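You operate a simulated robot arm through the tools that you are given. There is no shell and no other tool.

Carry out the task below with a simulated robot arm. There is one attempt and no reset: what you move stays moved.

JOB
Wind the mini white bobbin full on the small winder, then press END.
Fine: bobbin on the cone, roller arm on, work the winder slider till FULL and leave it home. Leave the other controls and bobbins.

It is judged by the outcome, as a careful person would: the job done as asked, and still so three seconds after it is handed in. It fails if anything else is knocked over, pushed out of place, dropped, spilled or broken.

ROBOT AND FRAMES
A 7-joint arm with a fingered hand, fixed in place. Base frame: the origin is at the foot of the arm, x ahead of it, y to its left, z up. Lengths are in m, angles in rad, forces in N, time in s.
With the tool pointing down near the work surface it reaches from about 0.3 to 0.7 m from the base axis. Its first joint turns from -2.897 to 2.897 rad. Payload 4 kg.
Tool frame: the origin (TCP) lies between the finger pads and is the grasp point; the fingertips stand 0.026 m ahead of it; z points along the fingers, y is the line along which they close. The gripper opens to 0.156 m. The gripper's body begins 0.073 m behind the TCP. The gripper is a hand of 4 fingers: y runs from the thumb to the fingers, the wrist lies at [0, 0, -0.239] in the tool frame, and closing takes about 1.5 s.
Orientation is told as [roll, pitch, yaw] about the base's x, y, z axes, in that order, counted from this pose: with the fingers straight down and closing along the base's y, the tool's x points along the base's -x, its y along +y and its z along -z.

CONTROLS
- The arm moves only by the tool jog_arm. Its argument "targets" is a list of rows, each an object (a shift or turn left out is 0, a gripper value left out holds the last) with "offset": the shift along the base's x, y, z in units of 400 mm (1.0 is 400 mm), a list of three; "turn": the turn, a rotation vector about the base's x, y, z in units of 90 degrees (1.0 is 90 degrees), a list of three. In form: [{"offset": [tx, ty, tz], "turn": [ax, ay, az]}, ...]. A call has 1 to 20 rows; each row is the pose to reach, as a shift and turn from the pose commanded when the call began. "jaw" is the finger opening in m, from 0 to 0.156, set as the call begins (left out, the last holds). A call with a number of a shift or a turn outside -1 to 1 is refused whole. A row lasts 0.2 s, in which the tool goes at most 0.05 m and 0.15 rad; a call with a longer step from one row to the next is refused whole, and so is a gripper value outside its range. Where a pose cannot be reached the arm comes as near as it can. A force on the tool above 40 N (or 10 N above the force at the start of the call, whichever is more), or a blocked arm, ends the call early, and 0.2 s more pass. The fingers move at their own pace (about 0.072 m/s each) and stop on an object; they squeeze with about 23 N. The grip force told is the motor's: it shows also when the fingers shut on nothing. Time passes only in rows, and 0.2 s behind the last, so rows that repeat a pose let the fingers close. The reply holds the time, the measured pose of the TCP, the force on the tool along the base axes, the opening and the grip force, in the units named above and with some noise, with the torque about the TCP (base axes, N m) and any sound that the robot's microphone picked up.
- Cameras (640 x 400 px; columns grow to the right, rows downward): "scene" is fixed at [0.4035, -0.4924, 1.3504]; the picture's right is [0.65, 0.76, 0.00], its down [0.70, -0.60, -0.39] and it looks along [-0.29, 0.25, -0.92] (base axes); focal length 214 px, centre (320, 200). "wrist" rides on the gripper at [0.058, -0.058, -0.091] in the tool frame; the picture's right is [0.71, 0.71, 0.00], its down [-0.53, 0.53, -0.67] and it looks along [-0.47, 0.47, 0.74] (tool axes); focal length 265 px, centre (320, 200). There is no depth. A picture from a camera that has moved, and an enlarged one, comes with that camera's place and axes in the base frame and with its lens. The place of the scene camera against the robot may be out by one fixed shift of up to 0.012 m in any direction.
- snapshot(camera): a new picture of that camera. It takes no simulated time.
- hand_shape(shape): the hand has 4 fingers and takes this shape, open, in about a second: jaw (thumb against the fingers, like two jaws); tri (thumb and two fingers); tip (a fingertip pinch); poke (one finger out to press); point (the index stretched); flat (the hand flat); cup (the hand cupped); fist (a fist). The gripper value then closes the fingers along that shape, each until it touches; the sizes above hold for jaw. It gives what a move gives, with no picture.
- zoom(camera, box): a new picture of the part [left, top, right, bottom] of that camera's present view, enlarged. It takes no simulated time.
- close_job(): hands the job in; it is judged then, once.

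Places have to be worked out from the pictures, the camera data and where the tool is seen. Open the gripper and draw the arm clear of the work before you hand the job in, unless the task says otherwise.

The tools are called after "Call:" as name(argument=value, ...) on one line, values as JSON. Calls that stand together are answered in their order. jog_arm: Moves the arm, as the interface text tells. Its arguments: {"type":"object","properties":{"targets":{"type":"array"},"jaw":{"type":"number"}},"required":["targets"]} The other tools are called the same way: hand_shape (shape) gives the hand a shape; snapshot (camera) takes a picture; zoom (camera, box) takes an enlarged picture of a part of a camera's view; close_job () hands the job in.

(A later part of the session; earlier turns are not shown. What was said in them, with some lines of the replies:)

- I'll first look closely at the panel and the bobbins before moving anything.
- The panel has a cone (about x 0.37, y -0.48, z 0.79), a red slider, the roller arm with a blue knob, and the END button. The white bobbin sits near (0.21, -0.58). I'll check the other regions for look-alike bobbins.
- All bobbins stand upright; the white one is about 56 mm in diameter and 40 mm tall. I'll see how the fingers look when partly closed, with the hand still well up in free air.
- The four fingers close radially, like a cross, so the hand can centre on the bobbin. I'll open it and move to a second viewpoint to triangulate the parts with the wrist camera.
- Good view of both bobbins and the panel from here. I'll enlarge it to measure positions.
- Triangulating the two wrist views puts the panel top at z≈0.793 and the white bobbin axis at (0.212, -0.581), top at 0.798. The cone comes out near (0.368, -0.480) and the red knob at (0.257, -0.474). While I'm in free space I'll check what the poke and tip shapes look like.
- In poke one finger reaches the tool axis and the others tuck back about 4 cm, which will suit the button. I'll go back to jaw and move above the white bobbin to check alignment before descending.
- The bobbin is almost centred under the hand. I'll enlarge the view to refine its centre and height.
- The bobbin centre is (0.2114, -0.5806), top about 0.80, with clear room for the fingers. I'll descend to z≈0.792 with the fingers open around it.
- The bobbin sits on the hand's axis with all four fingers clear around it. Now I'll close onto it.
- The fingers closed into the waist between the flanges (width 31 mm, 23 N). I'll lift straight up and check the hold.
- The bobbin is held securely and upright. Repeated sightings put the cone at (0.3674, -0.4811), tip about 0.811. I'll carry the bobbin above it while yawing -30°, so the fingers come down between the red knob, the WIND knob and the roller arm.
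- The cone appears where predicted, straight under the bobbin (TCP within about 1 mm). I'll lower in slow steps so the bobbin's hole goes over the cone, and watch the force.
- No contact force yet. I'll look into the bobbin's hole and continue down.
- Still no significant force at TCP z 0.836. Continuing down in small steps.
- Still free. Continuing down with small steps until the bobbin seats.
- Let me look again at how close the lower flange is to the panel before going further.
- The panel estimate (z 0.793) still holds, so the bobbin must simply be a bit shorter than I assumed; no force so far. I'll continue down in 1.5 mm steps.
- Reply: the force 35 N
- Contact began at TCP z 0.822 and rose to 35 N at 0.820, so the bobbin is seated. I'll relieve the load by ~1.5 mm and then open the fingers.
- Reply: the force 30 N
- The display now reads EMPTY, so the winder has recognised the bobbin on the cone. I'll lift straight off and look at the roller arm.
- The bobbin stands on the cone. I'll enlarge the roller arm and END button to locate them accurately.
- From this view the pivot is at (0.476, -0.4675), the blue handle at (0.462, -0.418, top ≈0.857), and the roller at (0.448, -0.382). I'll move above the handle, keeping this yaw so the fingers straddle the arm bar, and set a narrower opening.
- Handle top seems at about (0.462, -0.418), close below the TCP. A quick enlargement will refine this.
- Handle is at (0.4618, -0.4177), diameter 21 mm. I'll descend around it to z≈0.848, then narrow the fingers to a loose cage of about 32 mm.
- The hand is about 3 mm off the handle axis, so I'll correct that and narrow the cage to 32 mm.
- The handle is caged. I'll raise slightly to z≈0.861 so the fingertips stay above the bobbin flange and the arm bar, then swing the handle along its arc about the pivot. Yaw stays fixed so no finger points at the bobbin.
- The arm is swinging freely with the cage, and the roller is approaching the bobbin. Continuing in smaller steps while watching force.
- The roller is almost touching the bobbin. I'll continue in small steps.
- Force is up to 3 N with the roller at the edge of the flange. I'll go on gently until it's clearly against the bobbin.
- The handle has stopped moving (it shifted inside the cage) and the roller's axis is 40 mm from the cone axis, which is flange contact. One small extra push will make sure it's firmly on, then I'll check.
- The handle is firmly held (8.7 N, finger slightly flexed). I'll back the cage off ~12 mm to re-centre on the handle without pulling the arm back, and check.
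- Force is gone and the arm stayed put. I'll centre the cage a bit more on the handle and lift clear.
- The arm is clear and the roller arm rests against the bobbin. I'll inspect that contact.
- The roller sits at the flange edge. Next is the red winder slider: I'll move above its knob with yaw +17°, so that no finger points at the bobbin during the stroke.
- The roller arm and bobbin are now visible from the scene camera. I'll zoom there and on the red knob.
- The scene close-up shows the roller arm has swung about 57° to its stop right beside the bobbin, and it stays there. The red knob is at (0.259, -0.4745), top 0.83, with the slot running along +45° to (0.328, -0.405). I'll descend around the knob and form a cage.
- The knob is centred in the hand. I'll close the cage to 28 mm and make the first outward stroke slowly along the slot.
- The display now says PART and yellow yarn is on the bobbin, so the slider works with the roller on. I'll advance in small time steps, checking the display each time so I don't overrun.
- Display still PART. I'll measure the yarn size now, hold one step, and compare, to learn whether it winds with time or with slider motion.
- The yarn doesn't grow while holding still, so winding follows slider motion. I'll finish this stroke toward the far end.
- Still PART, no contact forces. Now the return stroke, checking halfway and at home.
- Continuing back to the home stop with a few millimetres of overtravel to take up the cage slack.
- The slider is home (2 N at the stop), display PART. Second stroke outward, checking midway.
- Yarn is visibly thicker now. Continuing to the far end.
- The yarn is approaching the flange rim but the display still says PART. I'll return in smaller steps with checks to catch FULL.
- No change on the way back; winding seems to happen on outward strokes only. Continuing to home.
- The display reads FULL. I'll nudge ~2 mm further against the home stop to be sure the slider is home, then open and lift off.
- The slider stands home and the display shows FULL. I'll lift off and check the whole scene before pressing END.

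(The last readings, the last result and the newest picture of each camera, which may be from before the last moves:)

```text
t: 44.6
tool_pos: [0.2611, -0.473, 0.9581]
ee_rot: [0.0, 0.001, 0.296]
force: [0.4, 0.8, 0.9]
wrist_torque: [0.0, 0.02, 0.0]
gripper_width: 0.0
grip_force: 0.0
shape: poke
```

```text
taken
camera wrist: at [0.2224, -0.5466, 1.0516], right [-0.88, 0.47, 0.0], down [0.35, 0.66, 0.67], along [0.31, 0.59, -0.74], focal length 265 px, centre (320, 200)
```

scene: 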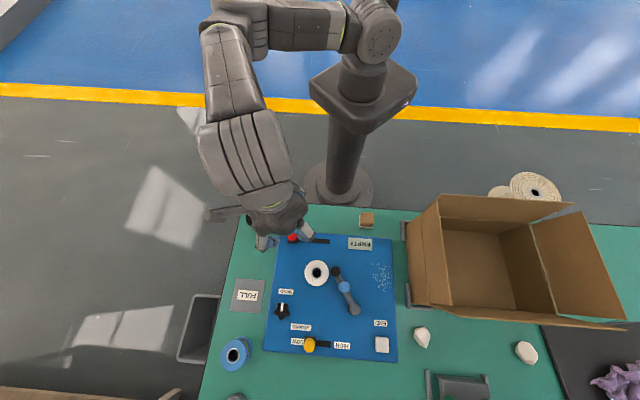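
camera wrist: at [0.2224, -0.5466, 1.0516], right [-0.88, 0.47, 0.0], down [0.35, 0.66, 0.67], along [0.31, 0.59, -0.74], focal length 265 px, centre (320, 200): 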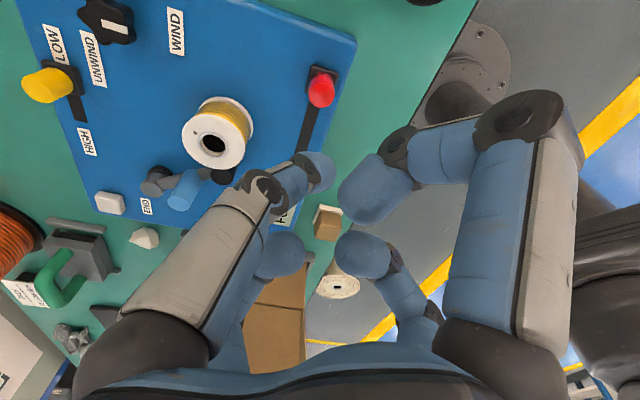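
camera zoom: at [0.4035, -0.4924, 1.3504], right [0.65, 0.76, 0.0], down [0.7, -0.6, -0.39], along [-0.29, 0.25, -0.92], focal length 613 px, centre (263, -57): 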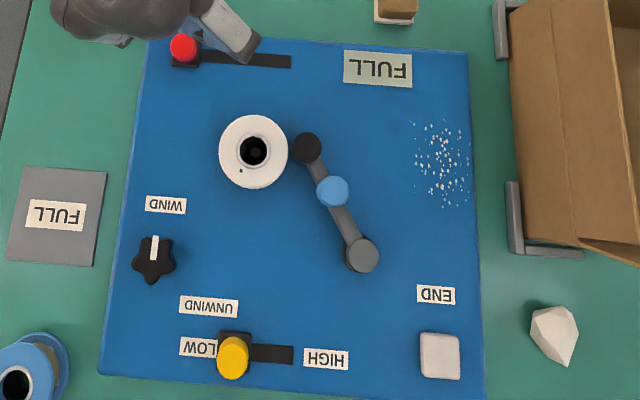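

FULL is displayed, the slider is home, and the bobbin is wound. With the poke shape set, I'll move high over the panel to above END (0.5695, -0.4686), yawing back to 0 to stay clear of the box.

Call:
jog_arm(targets=[{"offset": [0.0964, 0.0014, 0], "turn": [0, 0, -0.0236]}, {"offset": [0.1928, 0.0028, 0], "turn": [0, 0, -0.0472]}, {"offset": [0.2891, 0.0041, 0], "turn": [0, 0, -0.0709]}, {"offset": [0.3855, 0.0055, 0], "turn": [0, 0, -0.0945]}, {"offset": [0.4819, 0.0069, 0], "turn": [0, 0, -0.1181]}, {"offset": [0.5783, 0.0083, 0], "turn": [0, 0, -0.1417]}, {"offset": [0.6746, 0.0096, 0], "turn": [0, 0, -0.1654]}, {"offset": [0.771, 0.011, 0], "turn": [0, 0, -0.189]}, {"offset": [0.771, 0.011, 0], "turn": [0, 0, -0.189]}])

Call:
snapshot(camera="wrist")

Call:
snapshot(camera="scene")

```text
t: 46.6
tool_pos: [0.5272, -0.4399, 0.9482]
ee_rot: [0.002, 0.0, -0.001]
force: [0.6, 0.3, 0.0]
wrist_torque: [0.02, 0.0, 0.0]
gripper_width: 0.0003
grip_force: 0.0
shape: poke
out of reach, approached as far as the arm can: row 7, 8, 9
```

```text
taken
camera wrist: at [0.4698, -0.4977, 1.0411], right [-0.71, 0.71, 0.0], down [0.53, 0.53, 0.67], along [0.47, 0.47, -0.74], focal length 265 px, centre (320, 200)
```

wrist: 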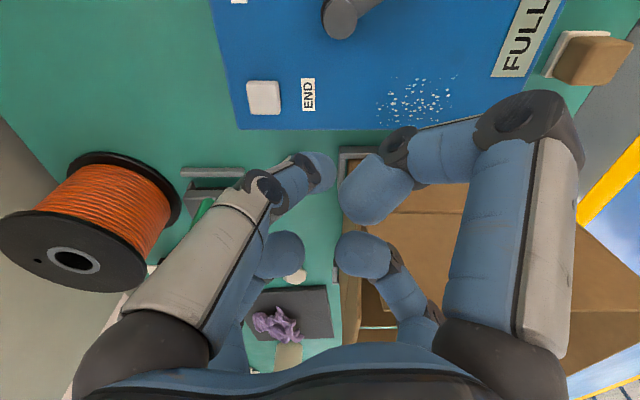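

```text
taken
```

scene: 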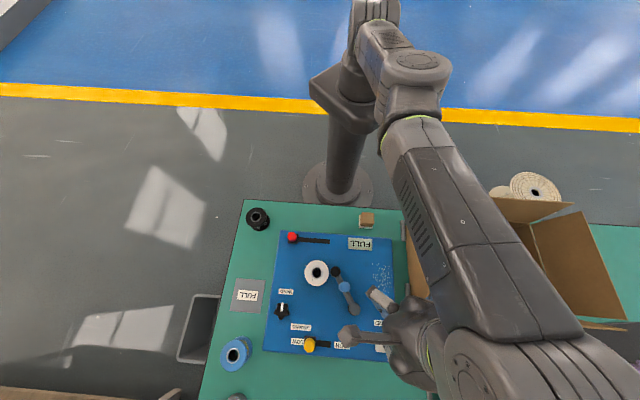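

With the tool straight down END is just out of reach (the arm stopped at r≈0.69), so I need to tilt the hand outward. I'll back off a little at this safe height and turn the yaw to -90°, so the poking finger leans over the pivot side with the folded fingers away from it; then I'll tilt.

Call:
jog_arm(targets=[{"offset": [-0.06, 0.024, 0], "turn": [0, 0, -0.0909]}, {"offset": [-0.12, 0.048, 0.01], "turn": [0, 0, -0.1818]}, {"offset": [-0.1725, 0.07, 0.02], "turn": [0, 0, -0.2727]}, {"offset": [-0.1725, 0.07, 0.02], "turn": [0, 0, -0.3636]}, {"offset": [-0.1725, 0.07, 0.02], "turn": [0, 0, -0.4545]}, {"offset": [-0.1725, 0.07, 0.02], "turn": [0, 0, -0.5455]}, {"offset": [-0.1725, 0.07, 0.02], "turn": [0, 0, -0.6364]}, {"offset": [-0.1725, 0.07, 0.02], "turn": [0, 0, -0.7273]}, {"offset": [-0.1725, 0.07, 0.02], "turn": [0, 0, -0.8182]}, {"offset": [-0.1725, 0.07, 0.02], "turn": [0, 0, -0.9091]}, {"offset": [-0.1725, 0.07, 0.02], "turn": [0, 0, -1.0]}, {"offset": [-0.1725, 0.07, 0.02], "turn": [0, 0, -1.0]}])

Call:
snapshot(camera="wrist")

Call:
snapshot(camera="scene")

```text
t: 49.2
tool_pos: [0.5059, -0.4495, 0.9702]
ee_rot: [-0.001, -0.001, -1.572]
force: [0.7, 0.0, -0.2]
wrist_torque: [-0.01, -0.03, -0.01]
gripper_width: 0.0
grip_force: 0.0
shape: poke
out of reach, approached as far as the arm can: row 1, 2, 3, 4, 5, 6, 7, 8, 9, 10, 11, 12
```

```text
taken
camera wrist: at [0.4498, -0.3914, 1.0629], right [0.71, 0.71, 0.0], down [0.53, -0.53, 0.67], along [0.47, -0.47, -0.75], focal length 265 px, centre (320, 200)
```

wrist: 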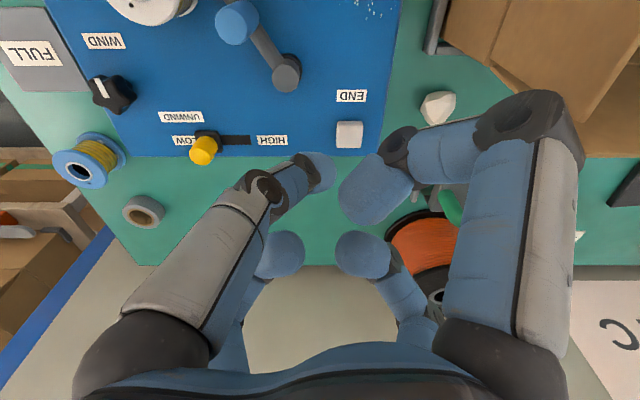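

```text
taken
```

scene: 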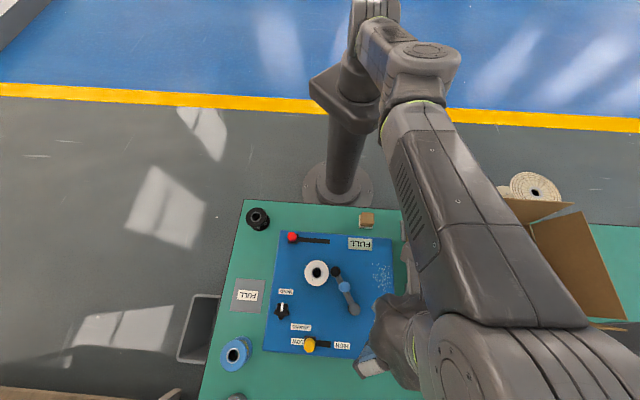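

Yaw reached -90°. I'll hold one step to see whether the pose settles, before tilting.

Call:
jog_arm(targets=[{"offset": [0, 0, 0]}, {"offset": [0, 0, 0]}])

```text
t: 49.8
tool_pos: [0.5076, -0.4495, 0.9694]
ee_rot: [-0.003, 0.001, -1.572]
force: [0.8, 0.2, -0.4]
wrist_torque: [0.0, 0.02, 0.03]
gripper_width: 0.0
grip_force: 0.1
shape: poke
```

The commanded pose is now the reached one, (0.507, -0.4495, 0.97). Next I'll tilt the tool 25° so the fingertip points outward, away from the base.

Call:
jog_arm(targets=[{"offset": [0, 0, 0], "turn": [-0.0441, -0.0536, 0]}, {"offset": [0, 0, 0], "turn": [-0.0882, -0.1072, 0]}, {"offset": [0, 0, 0], "turn": [-0.1323, -0.1608, 0]}, {"offset": [0, 0, 0], "turn": [-0.1764, -0.2144, 0]}, {"offset": [0, 0, 0], "turn": [-0.1764, -0.2144, 0]}])

Call:
snapshot(camera="wrist")

Call:
snapshot(camera="scene")

```text
t: 51.0
tool_pos: [0.5706, -0.5244, 1.0024]
ee_rot: [0.347, -0.27, -1.619]
force: [0.2, 0.2, -0.2]
wrist_torque: [-0.02, 0.02, 0.0]
gripper_width: 0.0001
grip_force: 0.0
shape: poke
out of reach, approached as far as the arm can: row 1, 2, 3, 4, 5
```

```text
taken
camera wrist: at [0.4892, -0.4468, 1.0524], right [0.7, 0.71, 0.04], down [0.25, -0.3, 0.92], along [0.67, -0.63, -0.39], focal length 265 px, centre (320, 200)
```

wrist: 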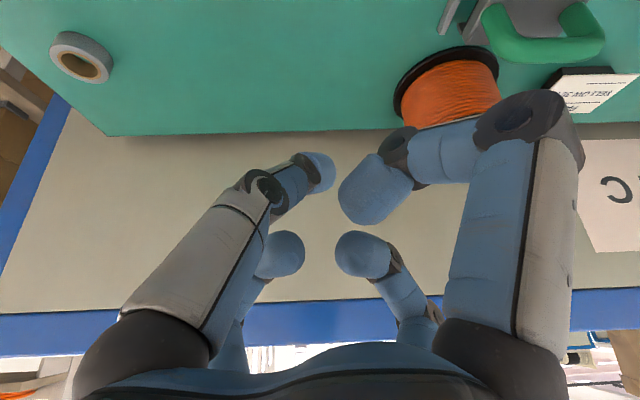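

```text
taken
```

scene: 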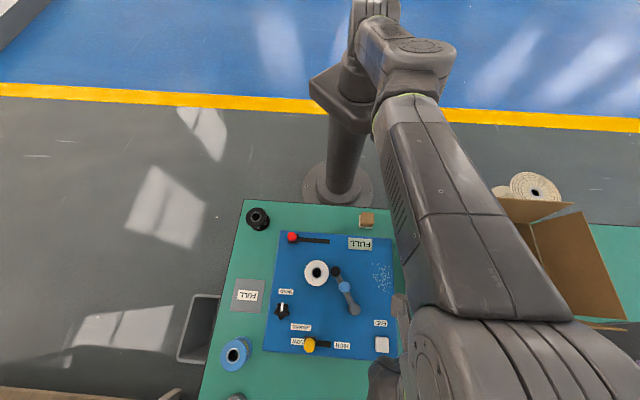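

The tilt was reached, but the wrist stayed out at full stretch, so the arm seems to be near its straight-elbow singularity. At this safe height I'll pull the tool clearly inward to bend the elbow again.

Call:
jog_arm(targets=[{"offset": [-0.074, 0.0676, 0]}, {"offset": [-0.148, 0.1352, 0]}, {"offset": [-0.222, 0.2028, 0]}, {"offset": [-0.296, 0.2704, 0]}, {"offset": [-0.37, 0.338, 0]}, {"offset": [-0.37, 0.338, 0]}, {"offset": [-0.37, 0.338, 0]}])

Call:
snapshot(camera="scene")

```text
t: 52.6
tool_pos: [0.5505, -0.5082, 1.0712]
ee_rot: [0.342, -0.271, -1.622]
force: [0.8, 0.1, 1.2]
wrist_torque: [-0.01, 0.02, -0.02]
gripper_width: 0.0001
grip_force: 0.0
shape: poke
out of reach, approached as far as the arm can: row 1, 2, 3, 4, 5, 6, 7
```

```text
taken
```

scene: 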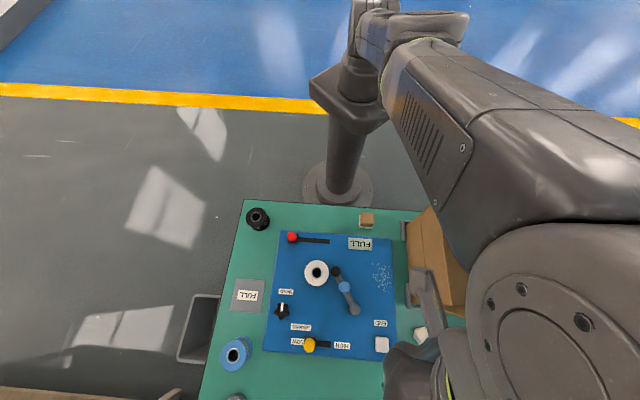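

The readings fit a wrist stuck on the arm's maximum-reach sphere: the outward tilt drove the elbow to the wrong side of straight. Tilting the fingertips the other way (inward, −30°) should bend the elbow the right way, so I'll do that up here in free air.

Call:
jog_arm(targets=[{"offset": [0, 0, 0], "turn": [0.0554, 0.0674, 0]}, {"offset": [0, 0, 0], "turn": [0.1109, 0.1348, 0]}, {"offset": [0, 0, 0], "turn": [0.1663, 0.2022, 0]}, {"offset": [0, 0, 0], "turn": [0.2217, 0.2695, 0]}, {"offset": [0, 0, 0], "turn": [0.2771, 0.3369, 0]}, {"offset": [0, 0, 0], "turn": [0.3326, 0.4043, 0]}, {"offset": [0, 0, 0], "turn": [0.388, 0.4717, 0]}])

Call:
jog_arm(targets=[{"offset": [-0.077, 0.0635, 0]}, {"offset": [-0.154, 0.127, 0]}, {"offset": [-0.231, 0.1905, 0]}, {"offset": [-0.308, 0.254, 0]}, {"offset": [-0.308, 0.254, 0]}])

Call:
snapshot(camera="scene")

```text
t: 54.2
tool_pos: [0.3982, -0.3587, 0.9816]
ee_rot: [-0.416, 0.32, -1.643]
force: [1.4, -1.0, -0.4]
wrist_torque: [0.03, 0.08, 0.01]
gripper_width: 0.0
grip_force: 0.0
shape: poke
out of reach, approached as far as the arm can: row 1, 2, 3, 4, 5, 6, 7
```

```text
t: 55.4
tool_pos: [0.281, -0.2575, 0.9833]
ee_rot: [-0.42, 0.321, -1.641]
force: [0.1, -0.2, -0.9]
wrist_torque: [0.01, 0.03, 0.0]
gripper_width: 0.0
grip_force: 0.1
shape: poke
```

```text
taken
```

scene: 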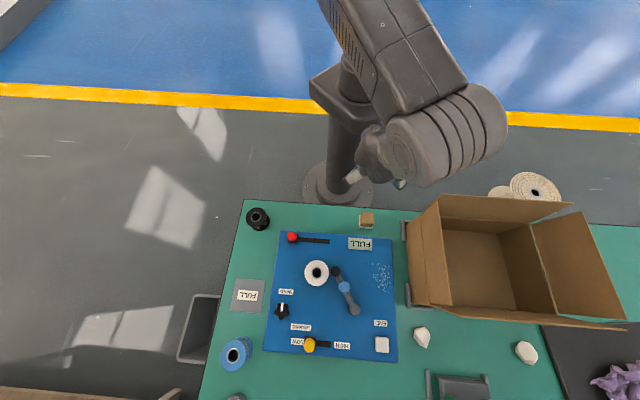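

That freed the elbow: the pose is reachable again and nothing on the table has moved. Now, well within reach, I'll set the outward tilt (+25°) while moving to (0.45, -0.40, 0.97).

Call:
jog_arm(targets=[{"offset": [0.0604, -0.0509, 0], "turn": [-0.0554, -0.0674, 0]}, {"offset": [0.1207, -0.1017, 0], "turn": [-0.1109, -0.1348, 0]}, {"offset": [0.1811, -0.1526, 0], "turn": [-0.1663, -0.2022, 0]}, {"offset": [0.2414, -0.2034, 0], "turn": [-0.2217, -0.2695, 0]}, {"offset": [0.3018, -0.2543, 0], "turn": [-0.2771, -0.3369, 0]}, {"offset": [0.3621, -0.3051, -0.01], "turn": [-0.3326, -0.4043, 0]}, {"offset": [0.4225, -0.356, -0.02], "turn": [-0.388, -0.4717, 0]}, {"offset": [0.4225, -0.356, -0.02], "turn": [-0.388, -0.4717, 0]}])

Call:
snapshot(camera="scene")

Call:
snapshot(camera="wrist")

```text
t: 57.2
tool_pos: [0.4552, -0.3976, 0.9735]
ee_rot: [0.348, -0.271, -1.62]
force: [0.4, 0.4, 0.4]
wrist_torque: [-0.01, 0.01, 0.01]
gripper_width: 0.0
grip_force: 0.1
shape: poke
```

```text
taken
```

scene: 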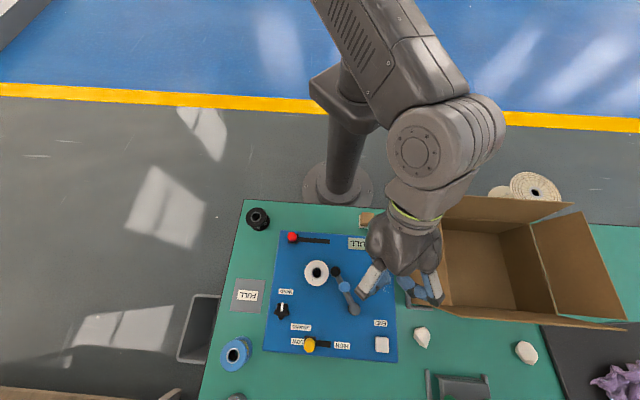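

```text
taken
camera wrist: at [0.3737, -0.3205, 1.0236], right [0.7, 0.71, 0.04], down [0.25, -0.3, 0.92], along [0.67, -0.63, -0.39], focal length 265 px, centre (320, 200)
```

wrist: 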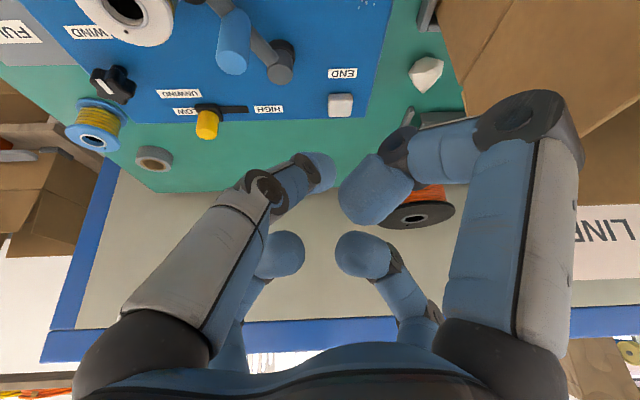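

The outward tilt is set and reachable. I'll now move to hover above END with the fingertip about 5 cm over it.

Call:
jog_arm(targets=[{"offset": [0.0663, -0.04, -0.03]}, {"offset": [0.1325, -0.08, -0.07]}, {"offset": [0.1988, -0.12, -0.12]}, {"offset": [0.265, -0.16, -0.17]}, {"offset": [0.265, -0.16, -0.17]}])

Call:
snapshot(camera="wrist")

Call:
snapshot(camera="scene")

```text
t: 58.4
tool_pos: [0.5593, -0.4641, 0.9051]
ee_rot: [0.344, -0.272, -1.621]
force: [0.6, -0.1, 0.4]
wrist_torque: [0.0, -0.01, 0.0]
gripper_width: 0.0
grip_force: 0.1
shape: poke
```

```text
taken
camera wrist: at [0.4782, -0.3859, 0.9551], right [0.7, 0.71, 0.04], down [0.26, -0.3, 0.92], along [0.67, -0.63, -0.39], focal length 265 px, centre (320, 200)
```

wrist: 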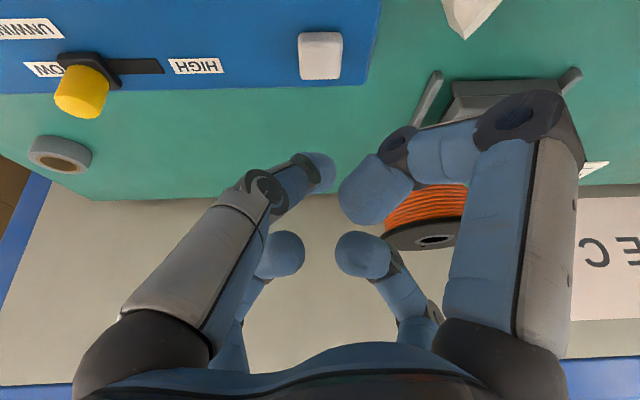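

```text
taken
```

scene: 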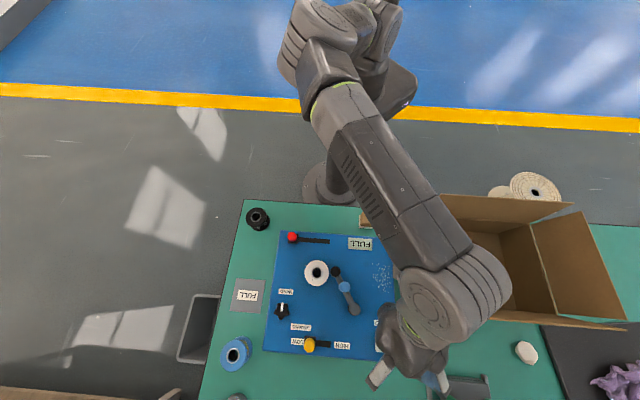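

Hovering: END is at about (0.569, -0.467) and the fingertip's projection is within 4 mm of it. I'll correct by 3 mm in y and descend to just above the button.

Call:
jog_arm(targets=[{"offset": [0.001, 0.0075, -0.05]}, {"offset": [0.001, 0.0075, -0.1]}, {"offset": [0.001, 0.0075, -0.14]}, {"offset": [0.001, 0.0075, -0.16]}, {"offset": [0.001, 0.0075, -0.16]}])

Call:
snapshot(camera="wrist")

Call:
zoom(camera="scene", box=[320, 230, 480, 400])

```text
t: 59.6
tool_pos: [0.5591, -0.4587, 0.8417]
ee_rot: [0.347, -0.272, -1.62]
force: [0.1, -0.2, 0.0]
wrist_torque: [0.0, 0.0, 0.01]
gripper_width: 0.0001
grip_force: 0.1
shape: poke
```

```text
taken
camera wrist: at [0.4772, -0.381, 0.8905], right [0.7, 0.71, 0.04], down [0.25, -0.3, 0.92], along [0.67, -0.63, -0.39], focal length 265 px, centre (320, 200)
```

wrist: 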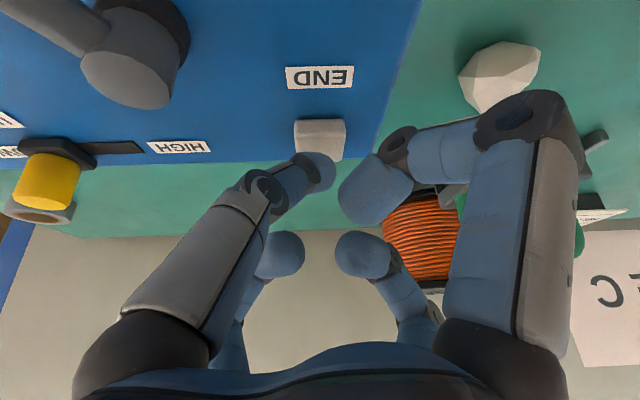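

```text
2.35 times, centred on (400, 315) of scene
camera zoom: at [0.4035, -0.4924, 1.3504], right [0.65, 0.76, 0.0], down [0.7, -0.6, -0.39], along [-0.29, 0.25, -0.92], focal length 505 px, centre (132, -71)
```

zoom: 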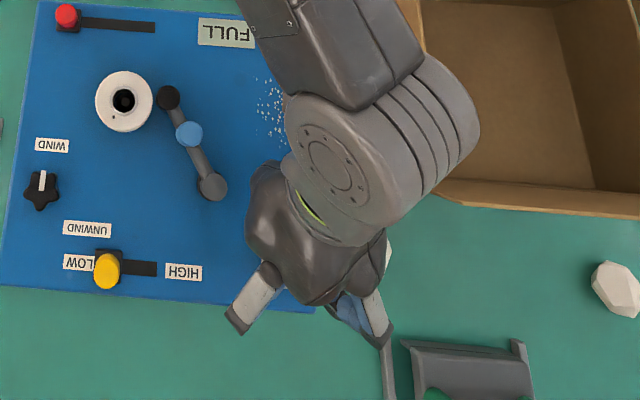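

The fingertip is right above the button, still without contact. I'll lower in small steps and watch the force and sound.

Call:
jog_arm(targets=[{"offset": [0, 0, -0.01]}, {"offset": [0, 0, -0.02]}])

Call:
jog_arm(targets=[{"offset": [0, 0, -0.006]}, {"offset": [0, 0, -0.012]}])

Call:
zoom(camera="wrist", box=[240, 50, 420, 230])

Call:
zoom(camera="scene", box=[340, 230, 390, 270])

```text
t: 60.2
tool_pos: [0.5603, -0.4592, 0.8337]
ee_rot: [0.346, -0.273, -1.621]
force: [0.7, -0.1, 0.5]
wrist_torque: [0.01, -0.04, 0.0]
gripper_width: 0.0001
grip_force: 0.1
shape: poke
```

```text
t: 60.8
tool_pos: [0.5577, -0.4595, 0.8283]
ee_rot: [0.347, -0.271, -1.619]
force: [0.1, -0.7, 0.8]
wrist_torque: [0.03, -0.03, 0.03]
gripper_width: 0.0
grip_force: 0.1
shape: poke
```

```text
2.22 times, centred on (330, 140) of wrist
camera zoom: at [0.4774, -0.3821, 0.8787], right [0.7, 0.71, 0.04], down [0.25, -0.3, 0.92], along [0.67, -0.63, -0.39], focal length 590 px, centre (298, 333)
```

zoom: 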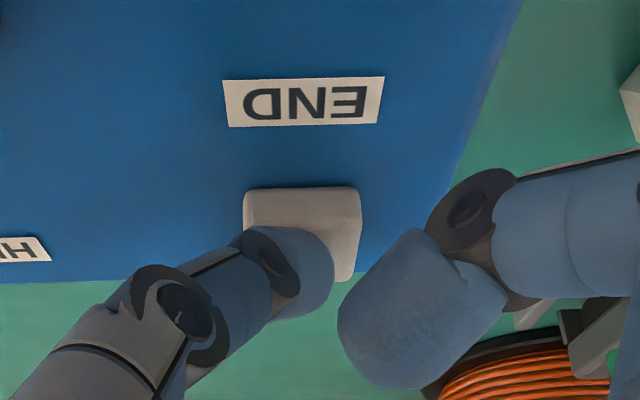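

```text
10.00 times, centred on (365, 250) of scene
camera zoom: at [0.4035, -0.4924, 1.3504], right [0.65, 0.76, 0.0], down [0.7, -0.6, -0.39], along [-0.29, 0.25, -0.92], focal length 2145 px, centre (-130, -300)
```

zoom: 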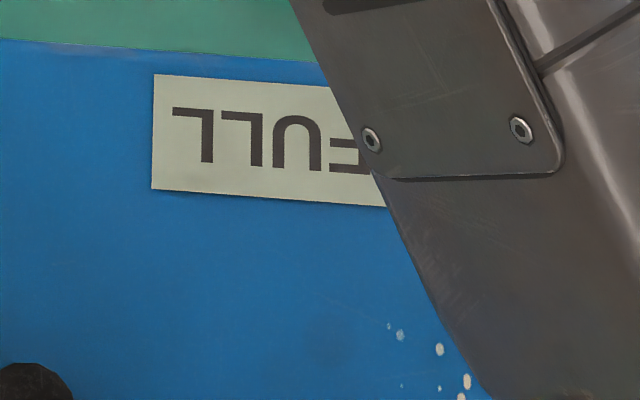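

The fingertip is over the button with no clear contact yet. Continuing down.

Call:
jog_arm(targets=[{"offset": [0, 0, -0.005]}, {"offset": [0, 0, -0.01]}])

Call:
zoom(camera="scene", box=[340, 230, 390, 270])

Call:
zoom(camera="wrist", box=[240, 50, 420, 230])

```text
t: 61.4
tool_pos: [0.5589, -0.4592, 0.8247]
ee_rot: [0.347, -0.273, -1.619]
force: [0.2, -0.8, 2.7]
wrist_torque: [-0.02, -0.02, -0.03]
gripper_width: 0.0
grip_force: 0.1
shape: poke
heard: click
```

```text
10.00 times, centred on (365, 250) of scene
camera zoom: at [0.4035, -0.4924, 1.3504], right [0.65, 0.76, 0.0], down [0.7, -0.6, -0.39], along [-0.29, 0.25, -0.92], focal length 2145 px, centre (-130, -300)
```

zoom: 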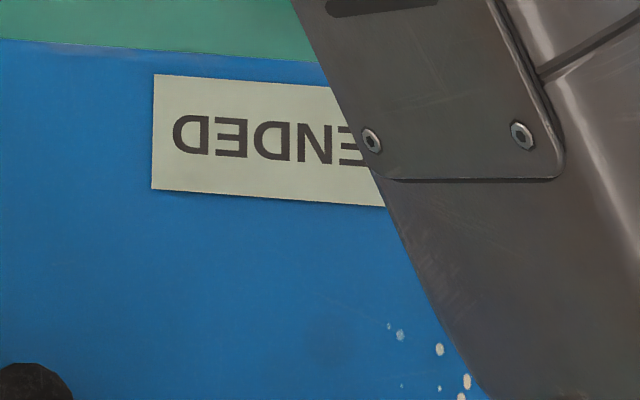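

```text
2.22 times, centred on (330, 140) of wrist
camera zoom: at [0.4774, -0.3816, 0.8744], right [0.7, 0.71, 0.04], down [0.25, -0.3, 0.92], along [0.67, -0.63, -0.39], focal length 590 px, centre (298, 333)
```

zoom: 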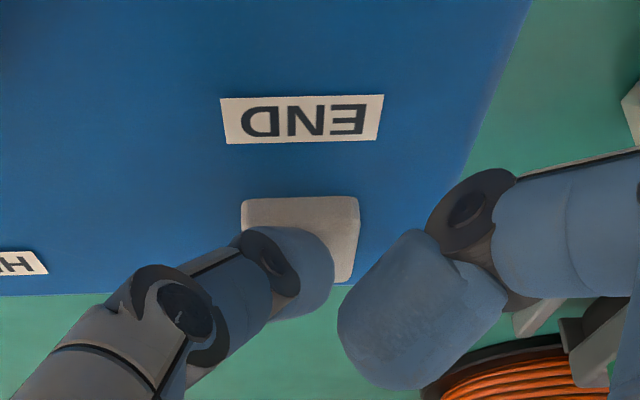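

A click was heard and the display reads ENDED. I'll lift straight off the button and draw the arm clear.

Call:
jog_arm(targets=[{"offset": [0, 0, 0.03]}, {"offset": [0, 0, 0.08]}, {"offset": [0, 0, 0.16]}, {"offset": [-0.06, 0.05, 0.24]}, {"offset": [-0.13, 0.11, 0.32]}, {"offset": [-0.2, 0.17, 0.36]}, {"offset": [-0.28, 0.23, 0.38]}, {"offset": [-0.36, 0.29, 0.4]}, {"offset": [-0.44, 0.35, 0.4]}, {"offset": [-0.44, 0.35, 0.4]}])

Call:
snapshot(camera="scene")

```text
t: 63.6
tool_pos: [0.3828, -0.3197, 0.9848]
ee_rot: [0.345, -0.272, -1.619]
force: [0.7, -0.6, 0.2]
wrist_torque: [0.0, -0.01, -0.01]
gripper_width: 0.0002
grip_force: 0.2
shape: poke
```

```text
taken
```

scene: 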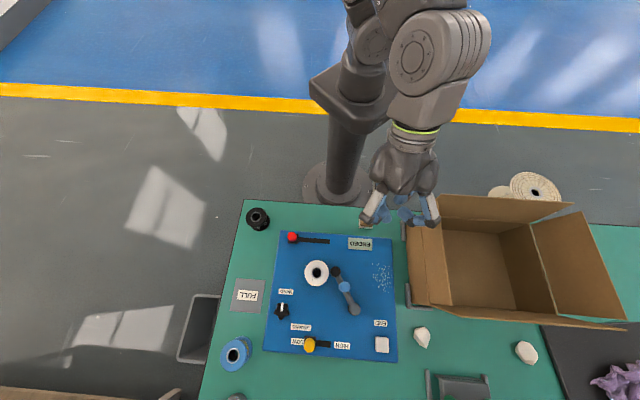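

The arm is clear. I'll go a bit higher, open the hand, and inspect the final state.

Call:
jog_arm(targets=[{"offset": [-0.06, 0.0, 0.08]}, {"offset": [-0.12, 0.0, 0.16]}, {"offset": [-0.16, 0.0, 0.22]}, {"offset": [-0.16, 0.0, 0.22]}])

Call:
hand_shape(shape="jaw")

Call:
snapshot(camera="scene")

Call:
zoom(camera="scene", box=[230, 200, 400, 310])

Call:
zoom(camera="scene", box=[210, 270, 420, 400])

```text
t: 64.6
tool_pos: [0.3188, -0.3192, 1.0726]
ee_rot: [0.346, -0.272, -1.619]
force: [0.8, 0.1, 0.3]
wrist_torque: [0.0, -0.01, 0.02]
gripper_width: 0.0
grip_force: 0.0
shape: poke
```

```text
t: 65.5
tool_pos: [0.318, -0.3204, 1.0723]
ee_rot: [0.345, -0.272, -1.62]
force: [-0.1, -0.1, -0.3]
wrist_torque: [0.0, 0.06, 0.0]
gripper_width: 0.1557
grip_force: 0.1
shape: jaw
```

```text
taken
```

scene: 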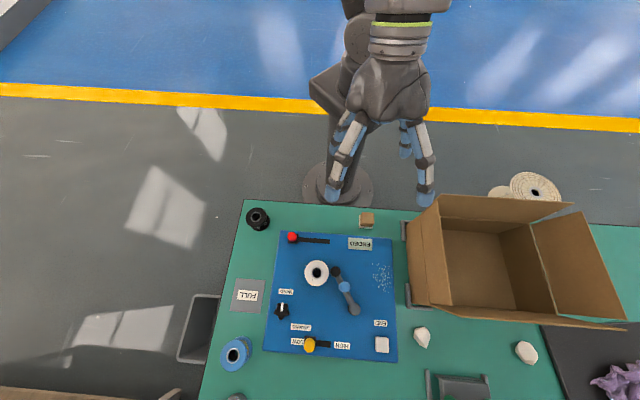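

```text
3.64 times, centred on (315, 255) of scene
camera zoom: at [0.4035, -0.4924, 1.3504], right [0.65, 0.76, 0.0], down [0.7, -0.6, -0.39], along [-0.29, 0.25, -0.92], focal length 780 px, centre (338, 0)
```

zoom: 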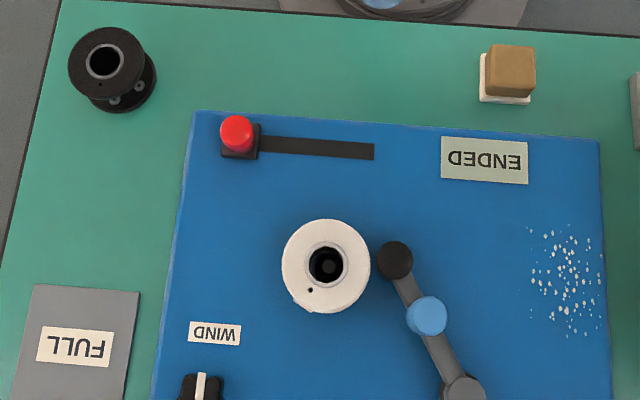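

```text
3.05 times, centred on (315, 335) of scene
camera zoom: at [0.4035, -0.4924, 1.3504], right [0.65, 0.76, 0.0], down [0.7, -0.6, -0.39], along [-0.29, 0.25, -0.92], focal length 654 px, centre (335, -211)
```

zoom: 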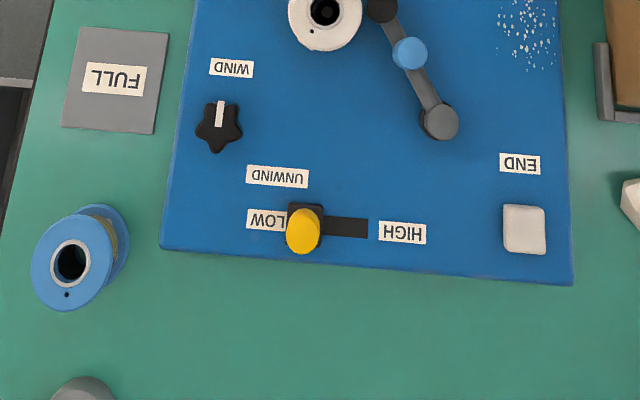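

The display shows ENDED and the wound bobbin is on the cone with the roller arm on. The red slider is home, the WIND and LOW controls and the other bobbins are untouched, and the hand is open and clear. I'm handing the job in.

Call:
close_job()

```text
The job is handed in.
```

The mini white bobbin is wound full on the small winder, END has been pressed, and the job is handed in. When I pressed END the microphone picked up a click, and the winder's display changed from FULL to ENDED.

- **Bobbin:** it sits on the cone.
- **Roller arm:** swung over to its stop. The roller sits right beside the bobbin; the pictures suggest a gap of about 4 mm to the flange. The winder still wound normally and reached FULL.
- **Winder slider:** two full strokes took it from EMPTY through PART to FULL, and I left it home.
- **Everything else:** the WIND/UNWIND knob, the LOW/HIGH slider and the other bobbins look unchanged in the final pictures, and nothing was knocked over.

END was out of reach with the hand pointing straight down, so I tilted the hand outward to press it. On the way the arm got stuck at full stretch for a few moves, well above the table. I freed it there without touching anything. The hand is open and clear of the work.
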